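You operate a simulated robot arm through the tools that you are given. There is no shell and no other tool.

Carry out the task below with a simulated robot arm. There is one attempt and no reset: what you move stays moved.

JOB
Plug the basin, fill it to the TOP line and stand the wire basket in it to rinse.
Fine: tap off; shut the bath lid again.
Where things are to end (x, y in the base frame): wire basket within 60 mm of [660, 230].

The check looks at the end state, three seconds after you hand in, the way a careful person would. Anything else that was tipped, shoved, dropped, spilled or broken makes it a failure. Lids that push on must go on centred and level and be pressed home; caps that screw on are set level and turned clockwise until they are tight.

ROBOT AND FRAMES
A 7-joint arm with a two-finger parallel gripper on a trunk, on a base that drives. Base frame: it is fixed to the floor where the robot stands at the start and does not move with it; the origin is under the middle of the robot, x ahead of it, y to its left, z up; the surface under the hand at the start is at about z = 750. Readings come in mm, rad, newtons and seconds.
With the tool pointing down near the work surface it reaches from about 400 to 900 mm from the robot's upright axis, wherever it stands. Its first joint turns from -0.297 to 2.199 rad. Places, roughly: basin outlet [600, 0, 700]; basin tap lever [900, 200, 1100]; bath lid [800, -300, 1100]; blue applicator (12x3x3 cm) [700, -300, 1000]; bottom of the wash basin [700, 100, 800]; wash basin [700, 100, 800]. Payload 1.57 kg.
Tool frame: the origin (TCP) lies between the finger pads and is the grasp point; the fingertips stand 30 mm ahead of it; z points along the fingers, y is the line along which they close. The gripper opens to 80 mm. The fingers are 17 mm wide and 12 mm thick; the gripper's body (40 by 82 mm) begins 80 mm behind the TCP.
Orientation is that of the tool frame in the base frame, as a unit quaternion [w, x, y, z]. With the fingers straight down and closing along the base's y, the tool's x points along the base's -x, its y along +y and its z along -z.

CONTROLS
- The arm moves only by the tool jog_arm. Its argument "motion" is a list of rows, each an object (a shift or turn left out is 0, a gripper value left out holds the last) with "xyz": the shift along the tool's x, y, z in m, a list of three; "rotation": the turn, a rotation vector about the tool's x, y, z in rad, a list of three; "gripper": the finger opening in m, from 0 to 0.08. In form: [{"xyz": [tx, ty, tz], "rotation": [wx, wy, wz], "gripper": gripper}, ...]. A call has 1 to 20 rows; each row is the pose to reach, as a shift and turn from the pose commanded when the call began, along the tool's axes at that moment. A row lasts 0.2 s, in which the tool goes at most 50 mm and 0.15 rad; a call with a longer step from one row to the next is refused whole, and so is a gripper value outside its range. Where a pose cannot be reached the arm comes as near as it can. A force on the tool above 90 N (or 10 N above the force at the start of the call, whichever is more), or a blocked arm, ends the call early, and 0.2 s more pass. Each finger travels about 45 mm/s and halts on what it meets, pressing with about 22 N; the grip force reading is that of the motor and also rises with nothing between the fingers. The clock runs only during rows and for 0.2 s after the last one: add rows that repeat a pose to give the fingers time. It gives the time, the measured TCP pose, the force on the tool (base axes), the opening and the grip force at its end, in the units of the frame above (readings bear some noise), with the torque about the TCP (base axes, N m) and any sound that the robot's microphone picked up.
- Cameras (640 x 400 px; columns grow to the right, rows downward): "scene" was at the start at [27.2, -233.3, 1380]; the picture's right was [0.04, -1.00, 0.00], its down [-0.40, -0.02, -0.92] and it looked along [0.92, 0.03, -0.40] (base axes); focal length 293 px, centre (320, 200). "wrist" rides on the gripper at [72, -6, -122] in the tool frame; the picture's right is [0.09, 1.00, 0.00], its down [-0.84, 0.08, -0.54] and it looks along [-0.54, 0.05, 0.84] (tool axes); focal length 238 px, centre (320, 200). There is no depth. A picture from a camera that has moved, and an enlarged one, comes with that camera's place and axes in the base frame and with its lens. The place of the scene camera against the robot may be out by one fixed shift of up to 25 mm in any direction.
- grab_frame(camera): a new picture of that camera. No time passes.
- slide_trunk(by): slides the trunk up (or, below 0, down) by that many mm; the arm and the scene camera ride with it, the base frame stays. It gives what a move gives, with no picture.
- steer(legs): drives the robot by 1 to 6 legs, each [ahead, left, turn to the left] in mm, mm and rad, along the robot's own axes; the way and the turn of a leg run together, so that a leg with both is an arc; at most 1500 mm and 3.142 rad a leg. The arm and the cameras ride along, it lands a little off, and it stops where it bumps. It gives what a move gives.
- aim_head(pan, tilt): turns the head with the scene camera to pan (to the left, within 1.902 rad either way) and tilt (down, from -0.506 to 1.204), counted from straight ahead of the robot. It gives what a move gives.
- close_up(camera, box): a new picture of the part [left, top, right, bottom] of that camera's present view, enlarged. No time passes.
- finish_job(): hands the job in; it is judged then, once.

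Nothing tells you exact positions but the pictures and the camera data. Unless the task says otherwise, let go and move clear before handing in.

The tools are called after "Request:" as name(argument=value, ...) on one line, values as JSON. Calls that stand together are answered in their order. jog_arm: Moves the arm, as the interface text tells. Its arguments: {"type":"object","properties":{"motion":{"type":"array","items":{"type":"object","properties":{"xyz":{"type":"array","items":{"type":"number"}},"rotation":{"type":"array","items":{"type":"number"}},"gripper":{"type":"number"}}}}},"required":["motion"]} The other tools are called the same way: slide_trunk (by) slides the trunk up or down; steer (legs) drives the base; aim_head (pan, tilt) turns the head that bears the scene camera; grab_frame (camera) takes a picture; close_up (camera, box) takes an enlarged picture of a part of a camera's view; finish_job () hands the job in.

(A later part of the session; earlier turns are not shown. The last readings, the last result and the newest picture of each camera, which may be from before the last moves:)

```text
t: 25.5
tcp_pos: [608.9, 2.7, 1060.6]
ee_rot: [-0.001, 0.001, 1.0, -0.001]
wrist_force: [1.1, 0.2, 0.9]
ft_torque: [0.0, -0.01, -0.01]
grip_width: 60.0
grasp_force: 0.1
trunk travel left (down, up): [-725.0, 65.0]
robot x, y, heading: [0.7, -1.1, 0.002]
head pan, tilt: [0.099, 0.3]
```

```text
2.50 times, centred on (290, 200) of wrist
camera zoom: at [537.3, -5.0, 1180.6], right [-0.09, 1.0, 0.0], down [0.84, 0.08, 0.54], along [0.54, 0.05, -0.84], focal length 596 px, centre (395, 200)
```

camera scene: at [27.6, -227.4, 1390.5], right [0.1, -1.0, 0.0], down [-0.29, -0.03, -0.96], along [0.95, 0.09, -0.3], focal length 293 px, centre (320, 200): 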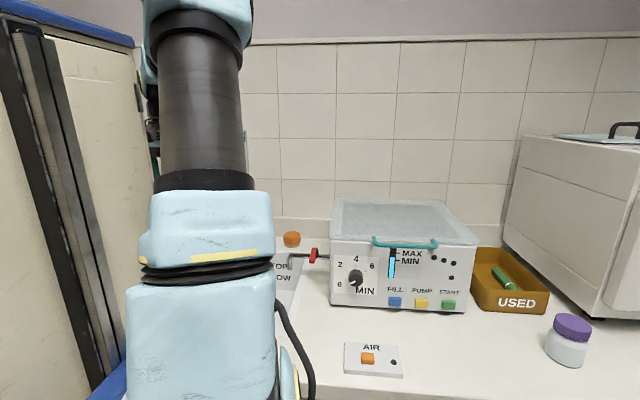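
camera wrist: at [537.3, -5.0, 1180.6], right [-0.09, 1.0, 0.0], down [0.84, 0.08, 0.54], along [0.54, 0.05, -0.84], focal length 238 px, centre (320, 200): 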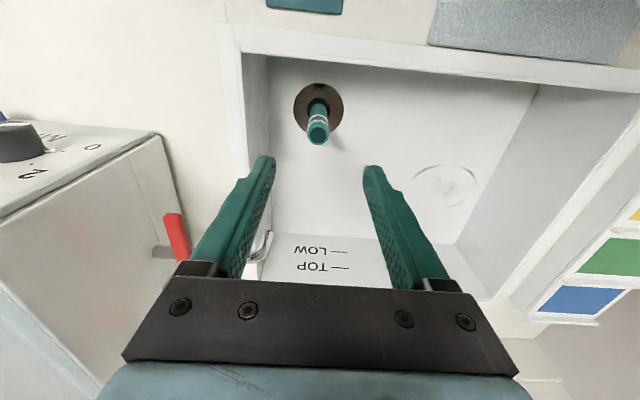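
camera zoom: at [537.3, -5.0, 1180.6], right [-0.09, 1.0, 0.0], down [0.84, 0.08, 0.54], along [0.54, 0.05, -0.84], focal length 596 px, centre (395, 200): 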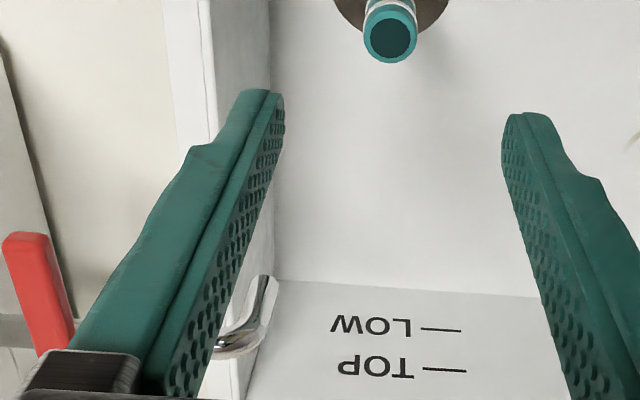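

Request:
jog_arm(motion=[{"xyz": [0.0, 0.0, -0.04]}, {"xyz": [-0.005, 0.025, -0.08]}, {"xyz": [-0.01, 0.05, -0.115]}, {"xyz": [-0.02, 0.08, -0.145]}, {"xyz": [-0.03, 0.11, -0.175]}, {"xyz": [-0.04, 0.14, -0.205]}, {"xyz": [-0.06, 0.18, -0.21]}, {"xyz": [-0.08, 0.22, -0.21]}, {"xyz": [-0.1, 0.24, -0.21]}, {"xyz": [-0.12, 0.24, -0.21]}, {"xyz": [-0.12, 0.24, -0.21]}])

Request:
grab_frame(camera="wrist")

Request:
close_up(camera="wrist", box=[180, 120, 400, 280])

```text
t: 27.9
tcp_pos: [723.6, 231.3, 1266.4]
ee_rot: [0.0, 0.001, 1.0, -0.001]
wrist_force: [0.6, -0.2, 0.1]
ft_torque: [0.0, -0.02, -0.02]
grip_width: 59.8
grasp_force: 0.0
out of reach, approached as far as the arm can: row 10, 11
trunk travel left (down, up): [-725.0, 65.0]
robot x, y, heading: [1.2, 1.6, -0.003]
head pan, tilt: [0.099, 0.3]
```

```text
taken
camera wrist: at [652.3, 224.2, 1386.4], right [-0.09, 1.0, 0.0], down [0.84, 0.08, 0.54], along [0.54, 0.05, -0.84], focal length 238 px, centre (320, 200)
```

wrist: 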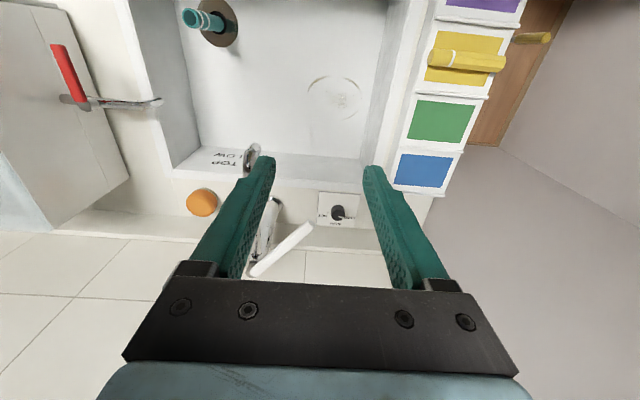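

```text
2.50 times, centred on (290, 200) of wrist
camera zoom: at [652.3, 224.2, 1386.4], right [-0.09, 1.0, 0.0], down [0.84, 0.08, 0.54], along [0.54, 0.05, -0.84], focal length 596 px, centre (395, 200)
```

zoom: 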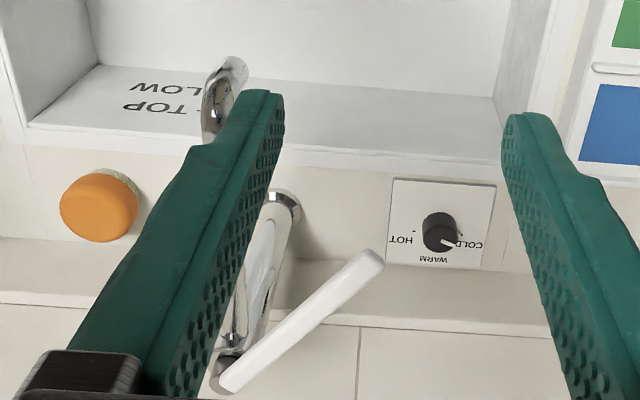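

The lever runs from its pivot at about [993, 137, 1102] to its free end at about [870, 231]. That is near the reach limit, so I want to drive forward about 100 mm, after checking clearance at the robot's front.

Request:
aim_head(pan=0.2, tilt=1.2)

Request:
grab_frame(camera="scene")

Request:
aim_head(pan=1.2, tilt=1.0)

Request:
grab_frame(camera="scene")

```text
t: 29.1
tcp_pos: [724.0, 232.6, 1266.6]
ee_rot: [0.001, 0.0, 1.0, 0.001]
wrist_force: [-0.4, -0.6, 0.5]
ft_torque: [0.0, -0.01, 0.01]
grip_width: 59.9
grasp_force: 0.1
trunk travel left (down, up): [-725.0, 65.0]
robot x, y, heading: [2.5, 0.9, -0.001]
head pan, tilt: [0.201, 1.201]
```

```text
taken
camera scene: at [-10.7, -225.4, 1318.4], right [0.2, -0.98, 0.0], down [-0.91, -0.19, -0.36], along [0.36, 0.07, -0.93], focal length 293 px, centre (320, 200)
```

scene: 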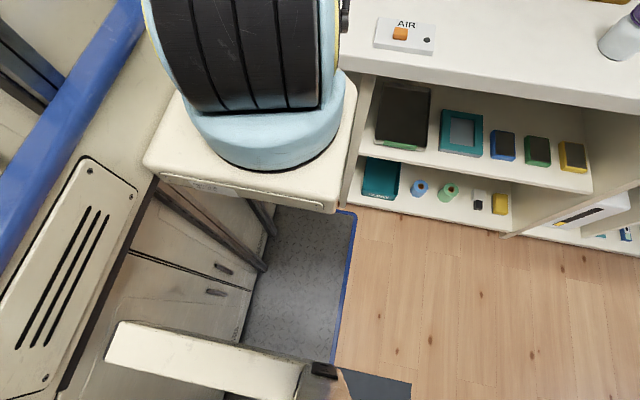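

```text
t: 30.4
tcp_pos: [722.5, 232.2, 1265.5]
ee_rot: [0.001, 0.0, 1.0, 0.0]
wrist_force: [0.2, -0.5, 0.0]
ft_torque: [0.01, 0.01, 0.01]
grip_width: 59.9
grasp_force: 0.1
trunk travel left (down, up): [-725.0, 65.0]
robot x, y, heading: [-1.7, 0.4, 0.002]
head pan, tilt: [1.201, 1.0]
```

```text
taken
camera scene: at [-40.2, -171.6, 1330.9], right [0.93, -0.36, 0.0], down [-0.31, -0.78, -0.54], along [0.2, 0.5, -0.84], focal length 293 px, centre (320, 200)
```

scene: 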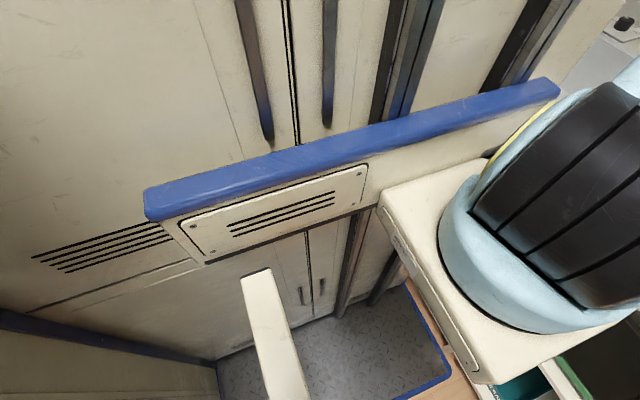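

Request:
aim_head(pan=0.1, tilt=0.95)

Request:
close_up(camera="scene", box=[60, 60, 460, 310])

Request:
aim_head(pan=0.6, tilt=0.95)

Request:
grab_frame(camera="scene")

```text
t: 31.7
tcp_pos: [724.1, 231.5, 1265.4]
ee_rot: [0.001, 0.0, 1.0, -0.001]
wrist_force: [-0.8, -1.1, -0.3]
ft_torque: [0.0, -0.01, 0.06]
grip_width: 60.0
grasp_force: 0.0
trunk travel left (down, up): [-725.0, 65.0]
robot x, y, heading: [-0.9, -0.1, -0.002]
head pan, tilt: [0.099, 0.949]
```

```text
1.60 times, centred on (260, 185) of scene
camera zoom: at [6.9, -229.3, 1334.5], right [0.1, -0.99, 0.0], down [-0.81, -0.08, -0.58], along [0.58, 0.06, -0.81], focal length 469 px, centre (416, 224)
```

zoom: 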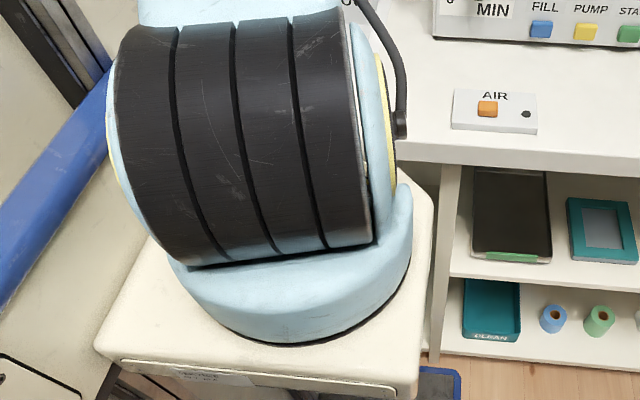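

```text
t: 32.6
tcp_pos: [722.3, 231.5, 1265.3]
ee_rot: [0.001, 0.0, 1.0, 0.0]
wrist_force: [0.2, -0.3, 0.2]
ft_torque: [0.02, 0.03, 0.0]
grip_width: 60.2
grasp_force: 0.0
trunk travel left (down, up): [-725.0, 65.0]
robot x, y, heading: [0.7, 1.2, -0.004]
head pan, tilt: [0.6, 0.949]
```

```text
taken
camera scene: at [-5.4, -195.5, 1334.5], right [0.56, -0.83, 0.0], down [-0.67, -0.46, -0.58], along [0.48, 0.33, -0.81], focal length 293 px, centre (320, 200)
```

scene: 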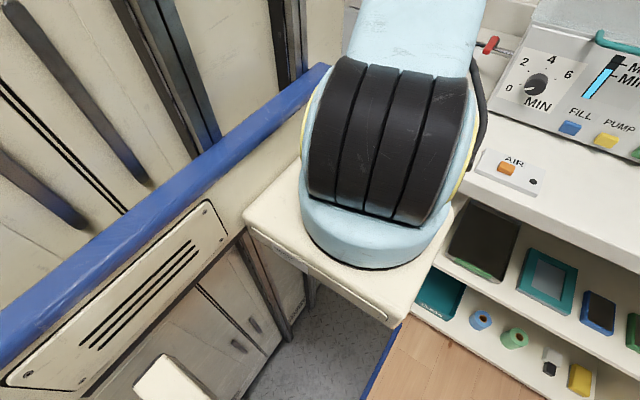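

The arm's platform is at z≈1025, above the 900 mm bench, so there's room ahead. I'll drive forward 100 mm, which also brings the hand over the lever for a better look.

Request:
steer(legs=[[100, 0, 0]])

Request:
grab_frame(camera="wrist")

Request:
close_up(camera="wrist", box=[180, 60, 400, 260])

```text
t: 33.8
tcp_pos: [762.7, 240.0, 1266.3]
ee_rot: [0.001, -0.003, 1.0, 0.001]
wrist_force: [0.5, 0.4, -1.0]
ft_torque: [0.01, 0.01, 0.0]
grip_width: 60.2
grasp_force: 0.1
trunk travel left (down, up): [-725.0, 65.0]
robot x, y, heading: [43.7, 7.2, 0.004]
head pan, tilt: [0.6, 0.949]
stopped in leg 1: the robot was blocked; the commanded pose is now the measured one
```

```text
taken
camera wrist: at [691.7, 231.5, 1387.6], right [-0.1, 1.0, 0.0], down [0.83, 0.08, 0.54], along [0.54, 0.06, -0.84], focal length 238 px, centre (320, 200)
```

wrist: 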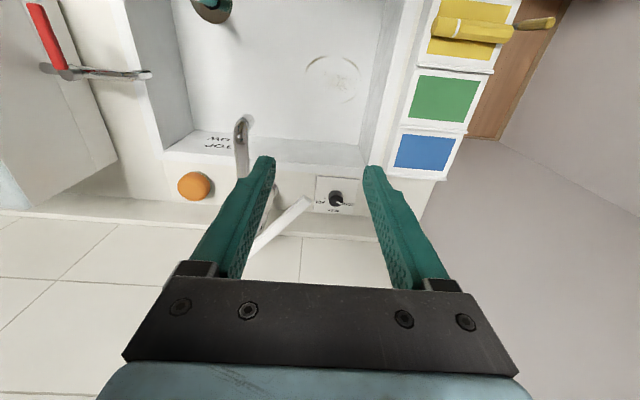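

```text
2.00 times, centred on (290, 160) of wrist
camera zoom: at [691.7, 231.5, 1387.6], right [-0.1, 1.0, 0.0], down [0.83, 0.08, 0.54], along [0.54, 0.06, -0.84], focal length 477 px, centre (380, 280)
```

zoom: 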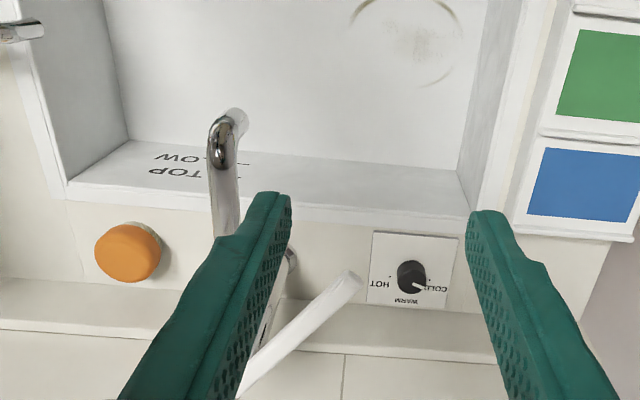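

The base stopped against something after about 44 mm, so I'll work from here. The lever end is confirmed at about [874, 231, 1107]; I'll rotate the hand 38° so its fingers straddle the lever, stopping just above it first.

Request:
jog_arm(motion=[{"xyz": [0, 0, 0.04], "rotation": [0, 0, 0.13], "gripper": 0.08}, {"xyz": [0, 0, 0.08], "rotation": [0, 0, 0.26], "gripper": 0.08}, {"xyz": [-0.02, -0.003, 0.1], "rotation": [0, 0, 0.39], "gripper": 0.08}, {"xyz": [-0.05, -0.007, 0.101], "rotation": [0, 0, 0.52], "gripper": 0.08}, {"xyz": [-0.08, -0.011, 0.101], "rotation": [0, 0, 0.62], "gripper": 0.08}, {"xyz": [-0.11, -0.015, 0.101], "rotation": [0, 0, 0.672], "gripper": 0.08}, {"xyz": [-0.123, -0.018, 0.101], "rotation": [0, 0, 0.672], "gripper": 0.08}, {"xyz": [-0.123, -0.018, 0.101], "rotation": [0, 0, 0.672], "gripper": 0.08}])

Request:
grab_frame(camera="wrist")

```text
t: 35.5
tcp_pos: [847.7, 206.7, 1147.4]
ee_rot: [0.001, 0.327, 0.945, 0.0]
wrist_force: [0.1, -0.7, -0.2]
ft_torque: [-0.01, -0.02, 0.02]
grip_width: 80.3
grasp_force: 0.0
out of reach, approached as far as the arm can: row 5, 6, 7, 8
trunk travel left (down, up): [-725.0, 65.0]
robot x, y, heading: [39.5, 2.1, 0.001]
head pan, tilt: [0.6, 0.949]
```

```text
taken
camera wrist: at [787.8, 246.3, 1268.6], right [0.54, 0.84, 0.0], down [0.7, -0.46, 0.54], along [0.46, -0.29, -0.84], focal length 238 px, centre (320, 200)
```

wrist: 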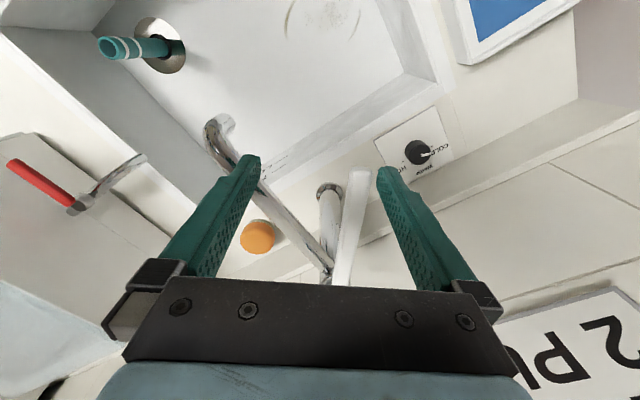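

At this reach the hand can't get there pointing straight down. Tilting the fingers forward along the lever (wrist back towards the robot) should gain reach, so I'll tilt about the tool's y axis while staying above the lever.

Request:
jog_arm(motion=[{"rotation": [0, -0.13, 0]}, {"rotation": [0, -0.26, 0]}, {"rotation": [0, -0.39, 0]}, {"rotation": [0, -0.52, 0]}, {"rotation": [0, -0.65, 0]}, {"rotation": [0, -0.75, 0]}, {"rotation": [0, -0.75, 0]}])

Request:
grab_frame(camera="wrist")

```text
t: 37.1
tcp_pos: [849.0, 205.6, 1148.0]
ee_rot: [0.347, 0.305, 0.879, -0.119]
wrist_force: [-0.2, -0.1, -1.0]
ft_torque: [0.0, 0.03, -0.03]
grip_width: 79.8
grasp_force: 0.2
trunk travel left (down, up): [-725.0, 65.0]
robot x, y, heading: [42.1, 2.4, 0.001]
head pan, tilt: [0.6, 0.949]
```

```text
taken
camera wrist: at [738.7, 283.7, 1187.3], right [0.56, 0.82, -0.06], down [0.24, -0.09, 0.97], along [0.79, -0.56, -0.24], focal length 238 px, centre (320, 200)
```

wrist: 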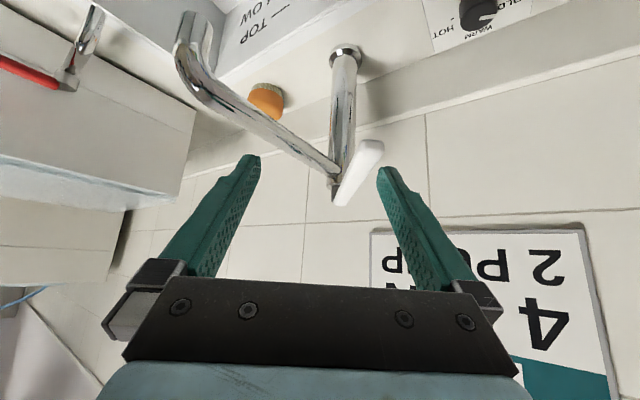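

Good view: the lever's pivot is on the column top and the lever end lies just beyond the right finger. I'll shift sideways over the lever, then check.

Request:
jog_arm(motion=[{"xyz": [-0.0137, 0.0, -0.0146]}, {"xyz": [-0.023, 0.018, -0.006]}, {"xyz": [-0.0328, 0.0347, 0.0033]}, {"xyz": [-0.0328, 0.0347, 0.0033]}])

Request:
grab_frame(camera="wrist")

```text
t: 38.1
tcp_pos: [879.6, 213.5, 1168.6]
ee_rot: [0.346, 0.305, 0.879, -0.118]
wrist_force: [0.8, -0.6, 0.2]
ft_torque: [-0.02, -0.03, -0.01]
grip_width: 80.1
grasp_force: 0.0
out of reach, approached as far as the arm can: row 3, 4
trunk travel left (down, up): [-725.0, 65.0]
robot x, y, heading: [45.1, 3.1, 0.01]
head pan, tilt: [0.6, 0.949]
```

```text
taken
camera wrist: at [769.5, 292.6, 1208.4], right [0.56, 0.82, -0.06], down [0.24, -0.09, 0.97], along [0.79, -0.56, -0.25], focal length 238 px, centre (320, 200)
```

wrist: 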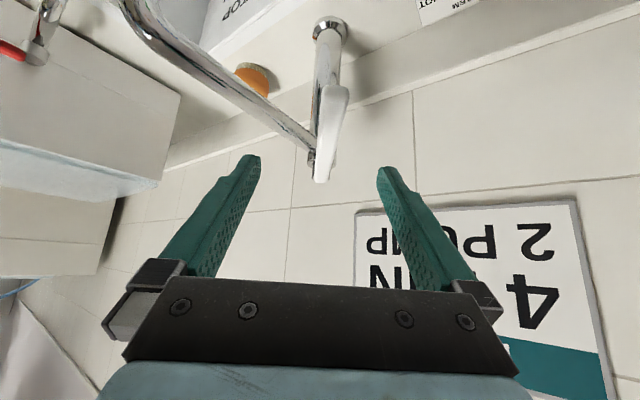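

The lever lies between the fingers laterally, so I'll lower straight down around it.

Request:
jog_arm(motion=[{"xyz": [0.0136, 0.004, 0.0147]}, {"xyz": [0.0272, 0.0077, 0.0294]}, {"xyz": [0.0408, 0.0077, 0.0441]}, {"xyz": [0.0408, 0.0077, 0.0441]}])

Request:
grab_frame(camera="wrist")

```text
t: 39.1
tcp_pos: [885.0, 221.1, 1110.0]
ee_rot: [0.347, 0.305, 0.879, -0.119]
wrist_force: [0.2, 0.8, 0.1]
ft_torque: [0.02, 0.0, 0.0]
grip_width: 80.0
grasp_force: 0.2
trunk travel left (down, up): [-725.0, 65.0]
robot x, y, heading: [39.6, 4.6, 0.006]
head pan, tilt: [0.6, 0.949]
```

```text
taken
camera wrist: at [774.5, 298.5, 1148.5], right [0.56, 0.82, -0.06], down [0.24, -0.09, 0.97], along [0.79, -0.56, -0.25], focal length 238 px, centre (320, 200)
```

wrist: 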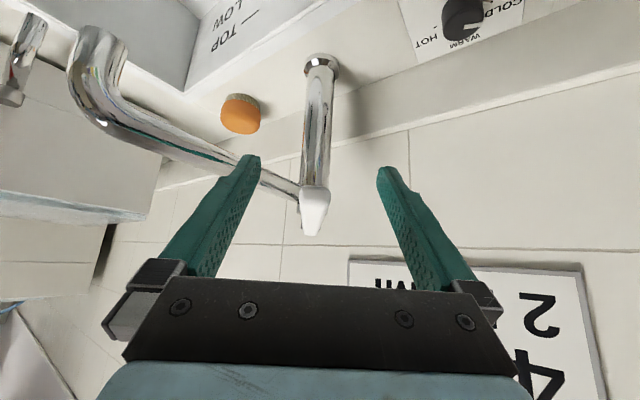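

The lever is end-on between the fingers. I'll narrow the grip around it.

Request:
jog_arm(motion=[{"gripper": 0.03}, {"gripper": 0.03}, {"gripper": 0.03}, {"gripper": 0.03}, {"gripper": 0.03}])

Request:
close_up(camera="wrist", box=[200, 120, 440, 280])

```text
t: 40.4
tcp_pos: [883.1, 220.0, 1109.5]
ee_rot: [0.347, 0.305, 0.879, -0.119]
wrist_force: [-0.9, -0.4, 0.3]
ft_torque: [0.0, 0.01, 0.01]
grip_width: 30.2
grasp_force: 0.0
trunk travel left (down, up): [-725.0, 65.0]
robot x, y, heading: [42.5, 4.8, 0.003]
head pan, tilt: [0.6, 0.949]
```

```text
2.50 times, centred on (320, 200) of wrist
camera zoom: at [774.4, 298.6, 1148.7], right [0.56, 0.82, -0.06], down [0.24, -0.09, 0.97], along [0.79, -0.56, -0.25], focal length 596 px, centre (320, 200)
```

zoom: 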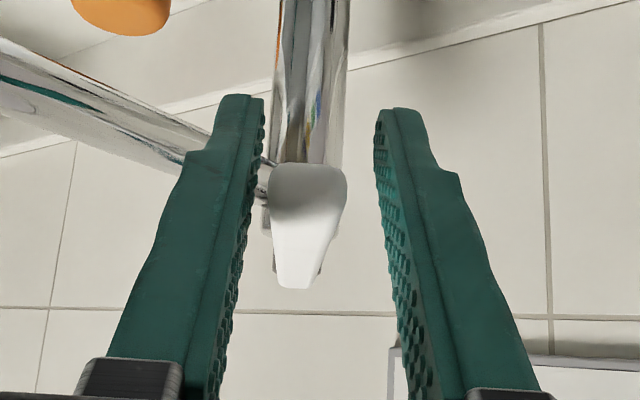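

Now I'll test which way the lever turns, with a small push towards the spout first.

Request:
jog_arm(motion=[{"xyz": [0, -0.005, 0]}, {"xyz": [0, -0.01, 0]}, {"xyz": [0, -0.015, 0]}, {"xyz": [0, -0.018, 0]}, {"xyz": [0, -0.018, 0]}])

Request:
close_up(camera="wrist", box=[200, 120, 440, 280])

```text
t: 41.5
tcp_pos: [877.3, 204.9, 1108.5]
ee_rot: [0.347, 0.306, 0.879, -0.119]
wrist_force: [-0.2, 0.2, 0.1]
ft_torque: [0.03, -0.02, -0.01]
grip_width: 30.0
grasp_force: 0.0
trunk travel left (down, up): [-725.0, 65.0]
robot x, y, heading: [43.4, 2.3, 0.005]
head pan, tilt: [0.6, 0.949]
```

```text
2.50 times, centred on (320, 200) of wrist
camera zoom: at [765.5, 283.0, 1147.7], right [0.56, 0.82, -0.06], down [0.24, -0.09, 0.97], along [0.79, -0.56, -0.25], focal length 596 px, centre (320, 200)
```

zoom: 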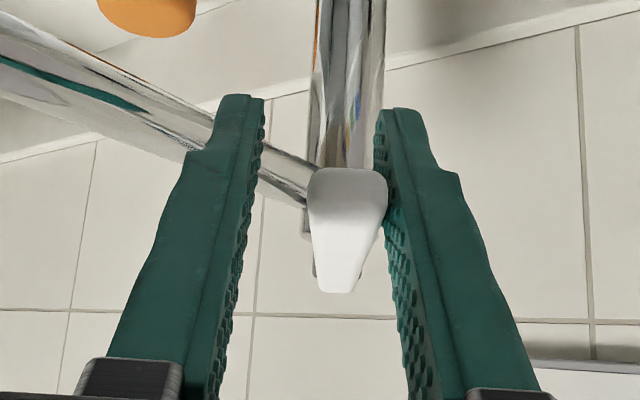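

Request:
jog_arm(motion=[{"xyz": [0, -0.004, 0]}, {"xyz": [0, -0.008, 0]}, {"xyz": [0, -0.012, 0]}, {"xyz": [0, -0.012, 0]}])

Request:
close_up(camera="wrist", box=[200, 120, 440, 280])

```text
t: 42.5
tcp_pos: [867.8, 195.6, 1107.9]
ee_rot: [0.347, 0.306, 0.878, -0.12]
wrist_force: [-0.3, 0.2, 0.4]
ft_torque: [0.0, 0.02, -0.03]
grip_width: 30.2
grasp_force: 0.0
trunk travel left (down, up): [-725.0, 65.0]
robot x, y, heading: [36.4, 3.9, 0.005]
head pan, tilt: [0.6, 0.949]
```

```text
2.50 times, centred on (320, 200) of wrist
camera zoom: at [757.6, 273.8, 1147.7], right [0.56, 0.82, -0.06], down [0.24, -0.09, 0.97], along [0.79, -0.56, -0.25], focal length 596 px, centre (320, 200)
```

zoom: 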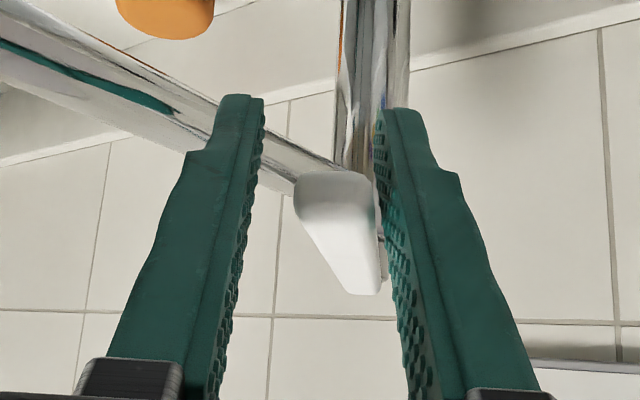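

The lever swings freely towards the spout. I'll check whether water is running yet.

Request:
aim_head(pan=0.25, tilt=0.4)

Request:
grab_frame(camera="scene")

Request:
grab_frame(camera="wrist")

```text
t: 43.5
tcp_pos: [866.9, 196.0, 1108.8]
ee_rot: [0.346, 0.306, 0.879, -0.119]
wrist_force: [-0.2, -0.3, 0.5]
ft_torque: [0.03, -0.01, 0.01]
grip_width: 29.8
grasp_force: 0.1
trunk travel left (down, up): [-725.0, 65.0]
robot x, y, heading: [42.6, 4.2, 0.002]
head pan, tilt: [0.25, 0.4]
```

```text
taken
camera scene: at [66.5, -210.2, 1381.0], right [0.25, -0.97, 0.0], down [-0.38, -0.1, -0.92], along [0.89, 0.23, -0.39], focal length 293 px, centre (320, 200)
```

scene: 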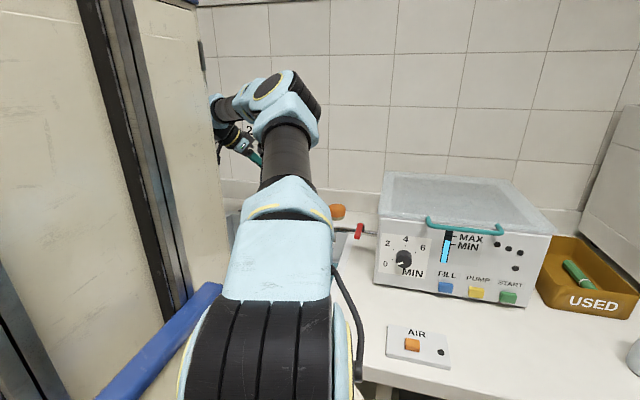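

```text
taken
camera wrist: at [757.6, 273.8, 1147.8], right [0.56, 0.82, -0.06], down [0.24, -0.09, 0.97], along [0.79, -0.56, -0.25], focal length 238 px, centre (320, 200)
```

wrist: 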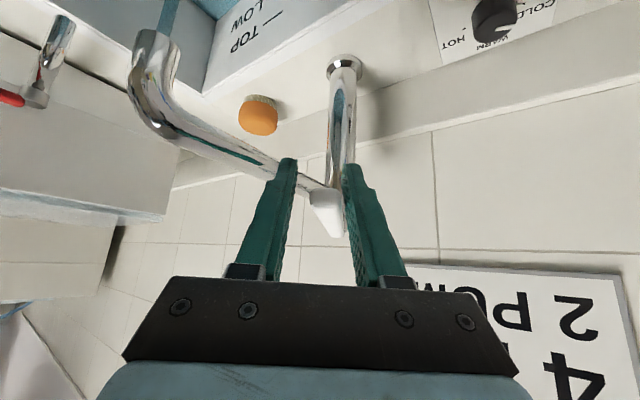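

Water is already running. I'll zoom in on the level.

Request:
close_up(camera="wrist", box=[120, 0, 320, 100])

```text
3.20 times, centred on (220, 50) of wrist
camera zoom: at [757.6, 273.8, 1147.8], right [0.56, 0.82, -0.06], down [0.24, -0.09, 0.97], along [0.79, -0.56, -0.25], focal length 763 px, centre (640, 680)
```

zoom: 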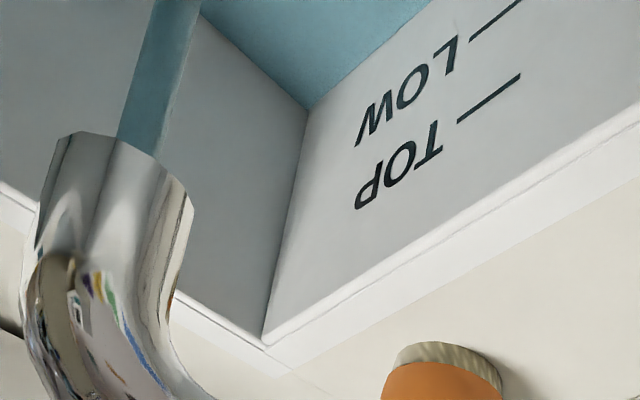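

Water is at about z=760, with TOP at about 855 on the far wall. I'll hold 2 s and measure the fill rate.

Request:
jog_arm(motion=[{"xyz": [0, 0, 0]}, {"xyz": [0, 0, 0]}, {"xyz": [0, 0, 0]}, {"xyz": [0, 0, 0]}, {"xyz": [0, 0, 0]}, {"xyz": [0, 0, 0]}, {"xyz": [0, 0, 0]}, {"xyz": [0, 0, 0]}, {"xyz": [0, 0, 0]}, {"xyz": [0, 0, 0]}])

Request:
close_up(camera="wrist", box=[120, 0, 320, 100])

```text
t: 45.7
tcp_pos: [867.0, 195.8, 1108.7]
ee_rot: [0.346, 0.305, 0.879, -0.119]
wrist_force: [0.6, -0.7, -0.3]
ft_torque: [-0.02, -0.01, 0.0]
grip_width: 30.0
grasp_force: 0.1
trunk travel left (down, up): [-725.0, 65.0]
robot x, y, heading: [42.5, 4.9, 0.0]
head pan, tilt: [0.25, 0.4]
```

```text
3.20 times, centred on (220, 50) of wrist
camera zoom: at [757.7, 273.8, 1147.9], right [0.56, 0.82, -0.06], down [0.24, -0.09, 0.97], along [0.79, -0.56, -0.25], focal length 763 px, centre (640, 680)
```

zoom: 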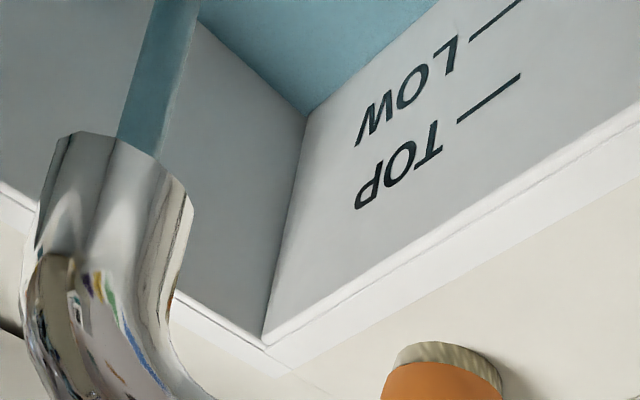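

Rate is about 2.5 mm/s and the plug is holding water; roughly 34 s to go. I'll wait in chunks and re-measure.

Request:
jog_arm(motion=[{"xyz": [0, 0, 0]}, {"xyz": [0, 0, 0]}, {"xyz": [0, 0, 0]}, {"xyz": [0, 0, 0]}, {"xyz": [0, 0, 0]}, {"xyz": [0, 0, 0]}, {"xyz": [0, 0, 0]}, {"xyz": [0, 0, 0]}, {"xyz": [0, 0, 0]}, {"xyz": [0, 0, 0]}, {"xyz": [0, 0, 0]}, {"xyz": [0, 0, 0]}, {"xyz": [0, 0, 0]}, {"xyz": [0, 0, 0]}, {"xyz": [0, 0, 0]}, {"xyz": [0, 0, 0]}, {"xyz": [0, 0, 0]}, {"xyz": [0, 0, 0]}, {"xyz": [0, 0, 0]}, {"xyz": [0, 0, 0]}])

Request:
jog_arm(motion=[{"xyz": [0, 0, 0]}, {"xyz": [0, 0, 0]}, {"xyz": [0, 0, 0]}, {"xyz": [0, 0, 0]}, {"xyz": [0, 0, 0]}, {"xyz": [0, 0, 0]}, {"xyz": [0, 0, 0]}, {"xyz": [0, 0, 0]}, {"xyz": [0, 0, 0]}, {"xyz": [0, 0, 0]}, {"xyz": [0, 0, 0]}, {"xyz": [0, 0, 0]}, {"xyz": [0, 0, 0]}, {"xyz": [0, 0, 0]}, {"xyz": [0, 0, 0]}, {"xyz": [0, 0, 0]}, {"xyz": [0, 0, 0]}, {"xyz": [0, 0, 0]}, {"xyz": [0, 0, 0]}, {"xyz": [0, 0, 0]}])

Request:
jog_arm(motion=[{"xyz": [0, 0, 0]}, {"xyz": [0, 0, 0]}, {"xyz": [0, 0, 0]}, {"xyz": [0, 0, 0]}, {"xyz": [0, 0, 0]}, {"xyz": [0, 0, 0]}, {"xyz": [0, 0, 0]}, {"xyz": [0, 0, 0]}, {"xyz": [0, 0, 0]}, {"xyz": [0, 0, 0]}])

Request:
close_up(camera="wrist", box=[120, 0, 320, 100])

```text
t: 49.9
tcp_pos: [867.0, 195.1, 1108.6]
ee_rot: [0.346, 0.305, 0.879, -0.119]
wrist_force: [0.2, 0.2, 0.1]
ft_torque: [0.0, 0.04, 0.03]
grip_width: 30.0
grasp_force: 0.1
trunk travel left (down, up): [-725.0, 65.0]
robot x, y, heading: [42.2, 6.7, 0.007]
head pan, tilt: [0.25, 0.4]
```

```text
t: 54.1
tcp_pos: [869.0, 194.8, 1108.6]
ee_rot: [0.347, 0.306, 0.879, -0.12]
wrist_force: [0.0, -0.4, -0.4]
ft_torque: [0.02, -0.01, 0.01]
grip_width: 30.3
grasp_force: 0.0
trunk travel left (down, up): [-725.0, 65.0]
robot x, y, heading: [41.0, 4.9, 0.009]
head pan, tilt: [0.25, 0.4]
```

```text
t: 56.3
tcp_pos: [867.0, 194.9, 1108.7]
ee_rot: [0.346, 0.306, 0.879, -0.119]
wrist_force: [-0.2, 0.2, 0.2]
ft_torque: [-0.01, 0.03, 0.02]
grip_width: 30.1
grasp_force: 0.1
trunk travel left (down, up): [-725.0, 65.0]
robot x, y, heading: [39.0, 1.5, 0.003]
head pan, tilt: [0.25, 0.4]
```

```text
3.20 times, centred on (220, 50) of wrist
camera zoom: at [757.6, 273.9, 1147.9], right [0.56, 0.82, -0.06], down [0.24, -0.09, 0.97], along [0.79, -0.56, -0.25], focal length 763 px, centre (640, 680)
```

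zoom: 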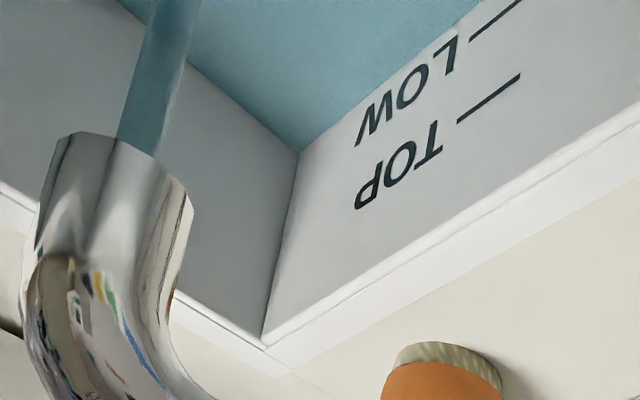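

Request:
jog_arm(motion=[{"xyz": [0, 0, 0]}, {"xyz": [0, 0, 0]}, {"xyz": [0, 0, 0]}, {"xyz": [0, 0, 0]}, {"xyz": [0, 0, 0]}, {"xyz": [0, 0, 0]}, {"xyz": [0, 0, 0]}, {"xyz": [0, 0, 0]}, {"xyz": [0, 0, 0]}, {"xyz": [0, 0, 0]}, {"xyz": [0, 0, 0]}, {"xyz": [0, 0, 0]}, {"xyz": [0, 0, 0]}, {"xyz": [0, 0, 0]}, {"xyz": [0, 0, 0]}, {"xyz": [0, 0, 0]}, {"xyz": [0, 0, 0]}, {"xyz": [0, 0, 0]}, {"xyz": [0, 0, 0]}, {"xyz": [0, 0, 0]}])

Request:
jog_arm(motion=[{"xyz": [0, 0, 0]}, {"xyz": [0, 0, 0]}, {"xyz": [0, 0, 0]}, {"xyz": [0, 0, 0]}, {"xyz": [0, 0, 0]}, {"xyz": [0, 0, 0]}, {"xyz": [0, 0, 0]}, {"xyz": [0, 0, 0]}, {"xyz": [0, 0, 0]}, {"xyz": [0, 0, 0]}, {"xyz": [0, 0, 0]}, {"xyz": [0, 0, 0]}, {"xyz": [0, 0, 0]}, {"xyz": [0, 0, 0]}, {"xyz": [0, 0, 0]}, {"xyz": [0, 0, 0]}, {"xyz": [0, 0, 0]}, {"xyz": [0, 0, 0]}, {"xyz": [0, 0, 0]}, {"xyz": [0, 0, 0]}])

Request:
jog_arm(motion=[{"xyz": [0, 0, 0]}, {"xyz": [0, 0, 0]}, {"xyz": [0, 0, 0]}, {"xyz": [0, 0, 0]}, {"xyz": [0, 0, 0]}, {"xyz": [0, 0, 0]}, {"xyz": [0, 0, 0]}, {"xyz": [0, 0, 0]}, {"xyz": [0, 0, 0]}, {"xyz": [0, 0, 0]}, {"xyz": [0, 0, 0]}, {"xyz": [0, 0, 0]}, {"xyz": [0, 0, 0]}, {"xyz": [0, 0, 0]}, {"xyz": [0, 0, 0]}])

Request:
close_up(camera="wrist", box=[120, 0, 320, 100])

```text
t: 60.5
tcp_pos: [867.6, 194.8, 1110.0]
ee_rot: [0.347, 0.305, 0.879, -0.119]
wrist_force: [0.0, -0.9, -0.8]
ft_torque: [0.02, -0.03, -0.01]
grip_width: 29.9
grasp_force: 0.1
trunk travel left (down, up): [-725.0, 65.0]
robot x, y, heading: [39.6, 6.0, 0.006]
head pan, tilt: [0.25, 0.4]
```

```text
t: 64.7
tcp_pos: [868.7, 194.6, 1108.9]
ee_rot: [0.347, 0.305, 0.879, -0.118]
wrist_force: [0.7, -0.1, 0.5]
ft_torque: [-0.03, -0.04, 0.04]
grip_width: 30.0
grasp_force: 0.0
trunk travel left (down, up): [-725.0, 65.0]
robot x, y, heading: [38.0, 1.5, 0.007]
head pan, tilt: [0.25, 0.4]
```

```text
t: 67.9
tcp_pos: [868.1, 195.1, 1108.2]
ee_rot: [0.347, 0.306, 0.879, -0.119]
wrist_force: [-0.8, 0.1, 0.1]
ft_torque: [-0.02, -0.01, 0.02]
grip_width: 29.9
grasp_force: 0.1
trunk travel left (down, up): [-725.0, 65.0]
robot x, y, heading: [42.4, 0.4, 0.006]
head pan, tilt: [0.25, 0.4]
```

```text
3.20 times, centred on (220, 50) of wrist
camera zoom: at [757.6, 273.9, 1147.8], right [0.56, 0.82, -0.06], down [0.24, -0.09, 0.97], along [0.79, -0.56, -0.25], focal length 763 px, centre (640, 680)
```

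zoom: 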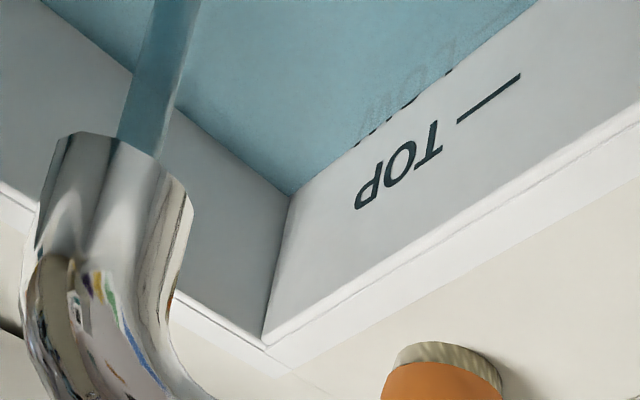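

About 16 s remain. I'll wait about 11 s more, then fine-tune.

Request:
jog_arm(motion=[{"xyz": [0, 0, 0]}, {"xyz": [0, 0, 0]}, {"xyz": [0, 0, 0]}, {"xyz": [0, 0, 0]}, {"xyz": [0, 0, 0]}, {"xyz": [0, 0, 0]}, {"xyz": [0, 0, 0]}, {"xyz": [0, 0, 0]}, {"xyz": [0, 0, 0]}, {"xyz": [0, 0, 0]}, {"xyz": [0, 0, 0]}, {"xyz": [0, 0, 0]}, {"xyz": [0, 0, 0]}, {"xyz": [0, 0, 0]}, {"xyz": [0, 0, 0]}, {"xyz": [0, 0, 0]}, {"xyz": [0, 0, 0]}, {"xyz": [0, 0, 0]}, {"xyz": [0, 0, 0]}, {"xyz": [0, 0, 0]}])

Request:
jog_arm(motion=[{"xyz": [0, 0, 0]}, {"xyz": [0, 0, 0]}, {"xyz": [0, 0, 0]}, {"xyz": [0, 0, 0]}, {"xyz": [0, 0, 0]}, {"xyz": [0, 0, 0]}, {"xyz": [0, 0, 0]}, {"xyz": [0, 0, 0]}, {"xyz": [0, 0, 0]}, {"xyz": [0, 0, 0]}, {"xyz": [0, 0, 0]}, {"xyz": [0, 0, 0]}, {"xyz": [0, 0, 0]}, {"xyz": [0, 0, 0]}, {"xyz": [0, 0, 0]}, {"xyz": [0, 0, 0]}, {"xyz": [0, 0, 0]}, {"xyz": [0, 0, 0]}, {"xyz": [0, 0, 0]}, {"xyz": [0, 0, 0]}])

Request:
jog_arm(motion=[{"xyz": [0, 0, 0]}, {"xyz": [0, 0, 0]}, {"xyz": [0, 0, 0]}, {"xyz": [0, 0, 0]}, {"xyz": [0, 0, 0]}, {"xyz": [0, 0, 0]}, {"xyz": [0, 0, 0]}, {"xyz": [0, 0, 0]}, {"xyz": [0, 0, 0]}, {"xyz": [0, 0, 0]}, {"xyz": [0, 0, 0]}, {"xyz": [0, 0, 0]}])

Request:
close_up(camera="wrist", box=[120, 0, 320, 100])

```text
t: 72.1
tcp_pos: [867.9, 194.9, 1108.9]
ee_rot: [0.346, 0.306, 0.879, -0.12]
wrist_force: [0.6, -0.4, -0.5]
ft_torque: [-0.02, -0.01, 0.0]
grip_width: 30.3
grasp_force: 0.0
trunk travel left (down, up): [-725.0, 65.0]
robot x, y, heading: [40.4, 3.8, 0.005]
head pan, tilt: [0.25, 0.4]
```

```text
t: 76.3
tcp_pos: [867.8, 197.0, 1109.5]
ee_rot: [0.346, 0.304, 0.88, -0.118]
wrist_force: [0.0, -0.1, 0.2]
ft_torque: [0.02, 0.0, -0.01]
grip_width: 30.2
grasp_force: 0.0
trunk travel left (down, up): [-725.0, 65.0]
robot x, y, heading: [42.7, 7.9, 0.009]
head pan, tilt: [0.25, 0.4]
```

```text
t: 78.9
tcp_pos: [868.5, 195.3, 1108.7]
ee_rot: [0.346, 0.306, 0.879, -0.119]
wrist_force: [0.6, -0.3, 0.4]
ft_torque: [-0.01, -0.04, 0.04]
grip_width: 30.2
grasp_force: 0.1
trunk travel left (down, up): [-725.0, 65.0]
robot x, y, heading: [38.5, 2.8, 0.004]
head pan, tilt: [0.25, 0.4]
```

```text
3.20 times, centred on (220, 50) of wrist
camera zoom: at [757.6, 273.9, 1147.9], right [0.56, 0.82, -0.06], down [0.24, -0.09, 0.97], along [0.79, -0.56, -0.25], focal length 763 px, centre (640, 680)
```

zoom: 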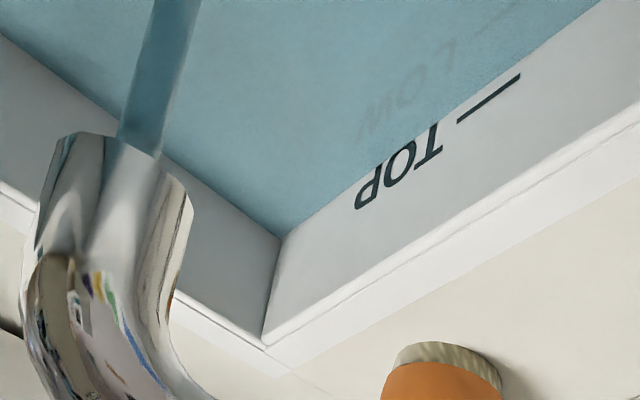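

The water is now within about 4 s of the TOP line. I'll hold about 2.8 s and then swing the lever back shut in the same call.

Request:
jog_arm(motion=[{"xyz": [0, 0, 0]}, {"xyz": [0, 0, 0]}, {"xyz": [0, 0, 0]}, {"xyz": [0, 0, 0]}, {"xyz": [0, 0, 0]}, {"xyz": [0, 0, 0]}, {"xyz": [0, 0, 0]}, {"xyz": [0, 0, 0]}, {"xyz": [0, 0, 0]}, {"xyz": [0, 0, 0]}, {"xyz": [0, 0, 0]}, {"xyz": [0, 0, 0]}, {"xyz": [0, 0, 0]}, {"xyz": [0, 0, 0]}, {"xyz": [0, 0.011, 0]}, {"xyz": [0, 0.02, 0]}, {"xyz": [0, 0.028, 0]}, {"xyz": [0, 0.034, 0]}, {"xyz": [0, 0.034, 0]}])

Request:
grab_frame(camera="wrist")

Request:
close_up(camera="wrist", box=[100, 0, 300, 100])

Request:
close_up(camera="wrist", box=[200, 120, 440, 280])

```text
t: 82.9
tcp_pos: [888.5, 220.5, 1107.8]
ee_rot: [0.346, 0.306, 0.879, -0.118]
wrist_force: [0.2, 0.6, -0.3]
ft_torque: [0.0, 0.0, 0.01]
grip_width: 30.1
grasp_force: 0.0
trunk travel left (down, up): [-725.0, 65.0]
robot x, y, heading: [39.1, 5.9, 0.002]
head pan, tilt: [0.25, 0.4]
```

```text
taken
camera wrist: at [778.3, 299.5, 1147.0], right [0.56, 0.82, -0.06], down [0.24, -0.09, 0.97], along [0.79, -0.56, -0.25], focal length 238 px, centre (320, 200)
```

wrist: 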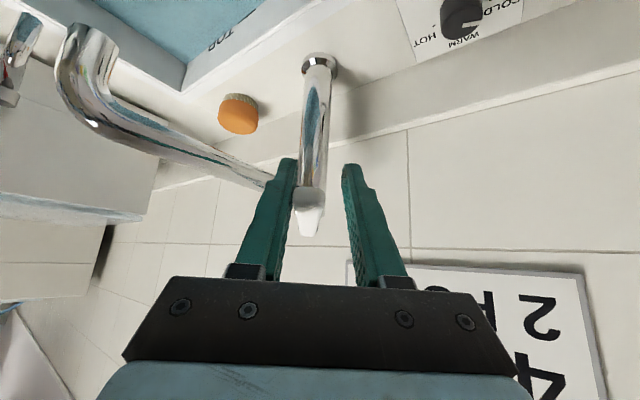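

```text
3.20 times, centred on (200, 50) of wrist
camera zoom: at [778.3, 299.5, 1147.0], right [0.56, 0.82, -0.06], down [0.24, -0.09, 0.97], along [0.79, -0.56, -0.25], focal length 763 px, centre (704, 680)
```

zoom: 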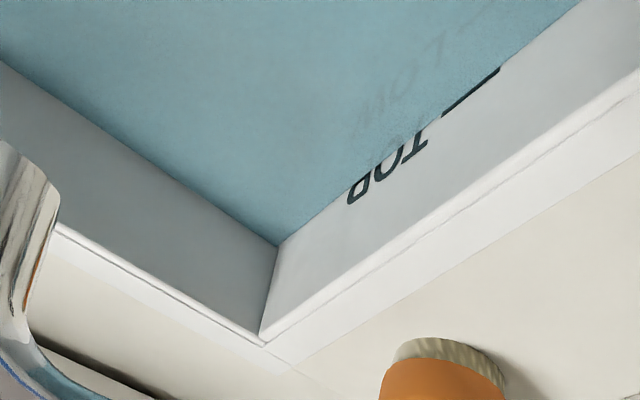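

```text
2.50 times, centred on (320, 200) of wrist
camera zoom: at [778.3, 299.5, 1147.0], right [0.56, 0.82, -0.06], down [0.24, -0.09, 0.97], along [0.79, -0.56, -0.25], focal length 596 px, centre (320, 200)
```

zoom: 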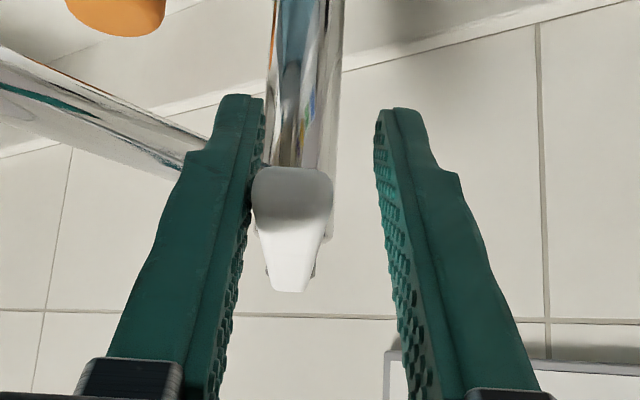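

The water line sits right at the TOP mark and the lever is back. I'll verify that nothing still runs.

Request:
jog_arm(motion=[{"xyz": [0, 0.0, 0]}, {"xyz": [0, 0, 0]}, {"xyz": [0, 0, 0]}, {"xyz": [0, 0, 0]}, {"xyz": [0, 0, 0]}, {"xyz": [0, 0, 0]}, {"xyz": [0, 0, 0]}, {"xyz": [0, 0, 0]}, {"xyz": [0, 0, 0]}, {"xyz": [0, 0, 0]}])

Request:
close_up(camera="wrist", box=[100, 0, 300, 100])

Request:
close_up(camera="wrist", box=[0, 0, 120, 75])

```text
t: 85.1
tcp_pos: [888.1, 220.7, 1107.0]
ee_rot: [0.346, 0.306, 0.879, -0.119]
wrist_force: [-0.1, 0.7, 0.0]
ft_torque: [0.01, -0.03, 0.02]
grip_width: 29.9
grasp_force: 0.2
trunk travel left (down, up): [-725.0, 65.0]
robot x, y, heading: [40.0, 7.3, 0.006]
head pan, tilt: [0.25, 0.4]
```

```text
3.20 times, centred on (200, 50) of wrist
camera zoom: at [778.3, 299.7, 1147.0], right [0.56, 0.82, -0.06], down [0.24, -0.09, 0.97], along [0.79, -0.56, -0.25], focal length 763 px, centre (704, 680)
```

zoom: 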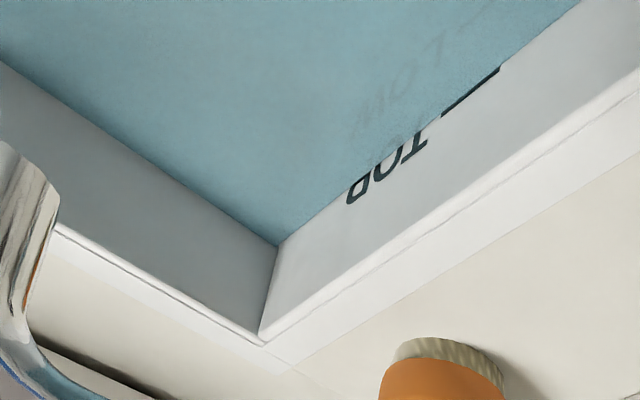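

```text
5.33 times, centred on (60, 38) of wrist
camera zoom: at [778.3, 299.7, 1147.0], right [0.56, 0.82, -0.06], down [0.24, -0.09, 0.97], along [0.79, -0.56, -0.25], focal length 1271 px, centre (1707, 1067)
```

zoom: 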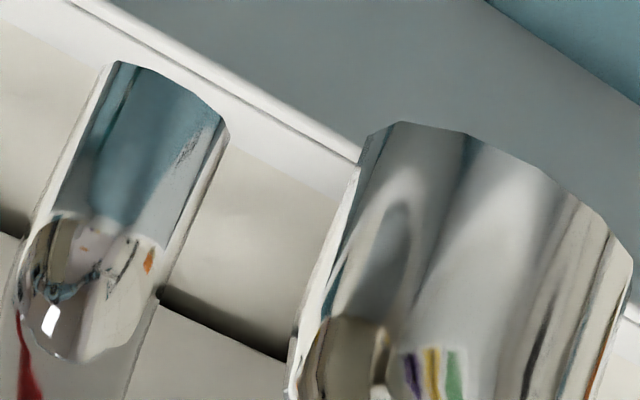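

Level is stable and there's no stream. I'll nudge the lever slightly more to be sure it's at its closed stop.

Request:
jog_arm(motion=[{"xyz": [0, 0.002, 0]}, {"xyz": [0, 0.004, 0]}, {"xyz": [0, 0.004, 0]}])

Request:
close_up(camera="wrist", box=[200, 120, 440, 280])

```text
t: 85.9
tcp_pos: [888.1, 221.5, 1107.3]
ee_rot: [0.347, 0.306, 0.879, -0.118]
wrist_force: [-0.1, 0.7, -0.9]
ft_torque: [0.01, 0.04, 0.0]
grip_width: 30.2
grasp_force: 0.0
out of reach, approached as far as the arm can: row 2, 3
trunk travel left (down, up): [-725.0, 65.0]
robot x, y, heading: [39.4, 4.4, 0.01]
head pan, tilt: [0.25, 0.4]
```

```text
2.50 times, centred on (320, 200) of wrist
camera zoom: at [778.3, 299.7, 1147.0], right [0.56, 0.82, -0.06], down [0.24, -0.09, 0.97], along [0.79, -0.56, -0.25], focal length 596 px, centre (320, 200)
```

zoom: 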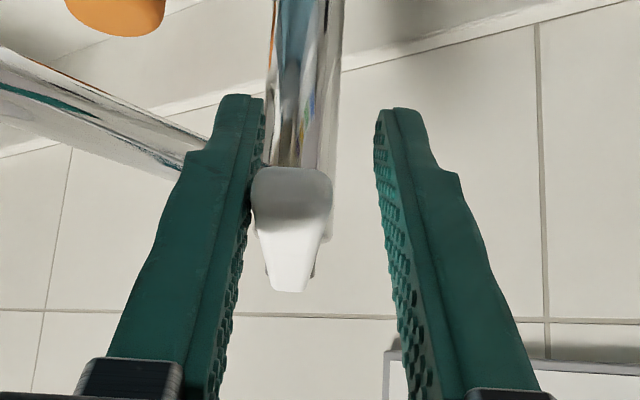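

The lever matches its initial position within a fraction of a degree. I'll open, rise clear and check it all again.

Request:
jog_arm(motion=[{"gripper": 0.06}, {"gripper": 0.06}, {"gripper": 0.06}, {"xyz": [-0.0239, 0, -0.0256], "gripper": 0.06}, {"xyz": [-0.0478, 0, -0.0512], "gripper": 0.06}, {"xyz": [-0.0478, 0, -0.0512], "gripper": 0.06}])

Request:
grab_frame(camera="wrist")

```text
t: 87.3
tcp_pos: [890.1, 208.2, 1160.4]
ee_rot: [0.347, 0.304, 0.879, -0.119]
wrist_force: [0.0, 0.4, 0.2]
ft_torque: [-0.03, -0.03, 0.05]
grip_width: 59.8
grasp_force: 0.1
out of reach, approached as far as the arm can: row 4, 5, 6
trunk travel left (down, up): [-725.0, 65.0]
robot x, y, heading: [39.0, 6.3, 0.005]
head pan, tilt: [0.25, 0.4]
```

```text
taken
camera wrist: at [779.5, 286.7, 1198.7], right [0.56, 0.82, -0.06], down [0.24, -0.09, 0.97], along [0.79, -0.56, -0.25], focal length 238 px, centre (320, 200)
```

wrist: 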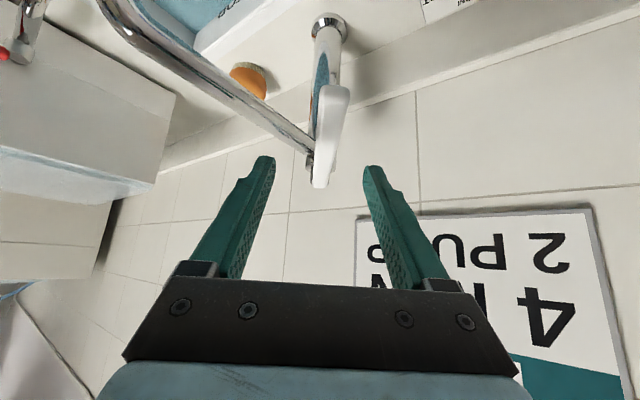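

The tap is off and clear. Now I'll retract and level the hand again.

Request:
jog_arm(motion=[{"xyz": [0.008, -0.014, -0.0145], "rotation": [-0.031, 0.09, -0.079]}, {"xyz": [0.0165, -0.028, -0.029], "rotation": [-0.062, 0.181, -0.159]}, {"xyz": [0.0247, -0.042, -0.0436], "rotation": [-0.093, 0.271, -0.238]}, {"xyz": [0.033, -0.0565, -0.058], "rotation": [-0.124, 0.362, -0.317]}, {"xyz": [0.041, -0.0706, -0.0727], "rotation": [-0.155, 0.452, -0.397]}, {"xyz": [0.0494, -0.0848, -0.087], "rotation": [-0.186, 0.543, -0.476]}, {"xyz": [0.0576, -0.099, -0.102], "rotation": [-0.217, 0.633, -0.556]}, {"xyz": [0.0658, -0.113, -0.1163], "rotation": [-0.248, 0.724, -0.635]}, {"xyz": [0.0658, -0.113, -0.1163], "rotation": [-0.248, 0.724, -0.635]}])

Request:
grab_frame(camera="wrist")

```text
t: 89.3
tcp_pos: [721.4, 196.1, 1200.9]
ee_rot: [-0.001, 0.0, 1.0, 0.001]
wrist_force: [0.4, 0.6, -0.1]
ft_torque: [0.0, 0.02, 0.0]
grip_width: 60.0
grasp_force: 0.0
trunk travel left (down, up): [-725.0, 65.0]
robot x, y, heading: [43.7, 5.9, 0.006]
head pan, tilt: [0.25, 0.4]
```

```text
taken
camera wrist: at [650.6, 189.6, 1323.3], right [-0.09, 1.0, 0.0], down [0.84, 0.08, 0.54], along [0.54, 0.05, -0.84], focal length 238 px, centre (320, 200)
```

wrist: 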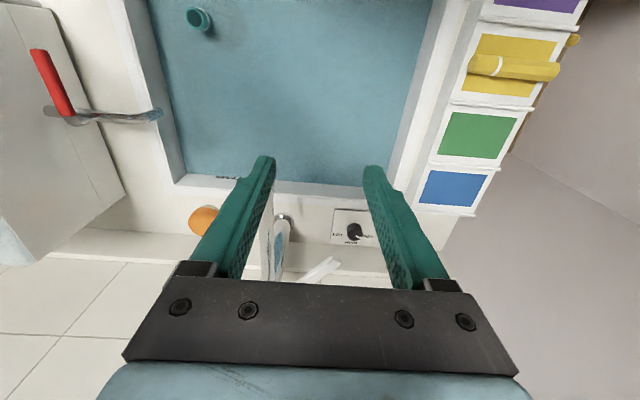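

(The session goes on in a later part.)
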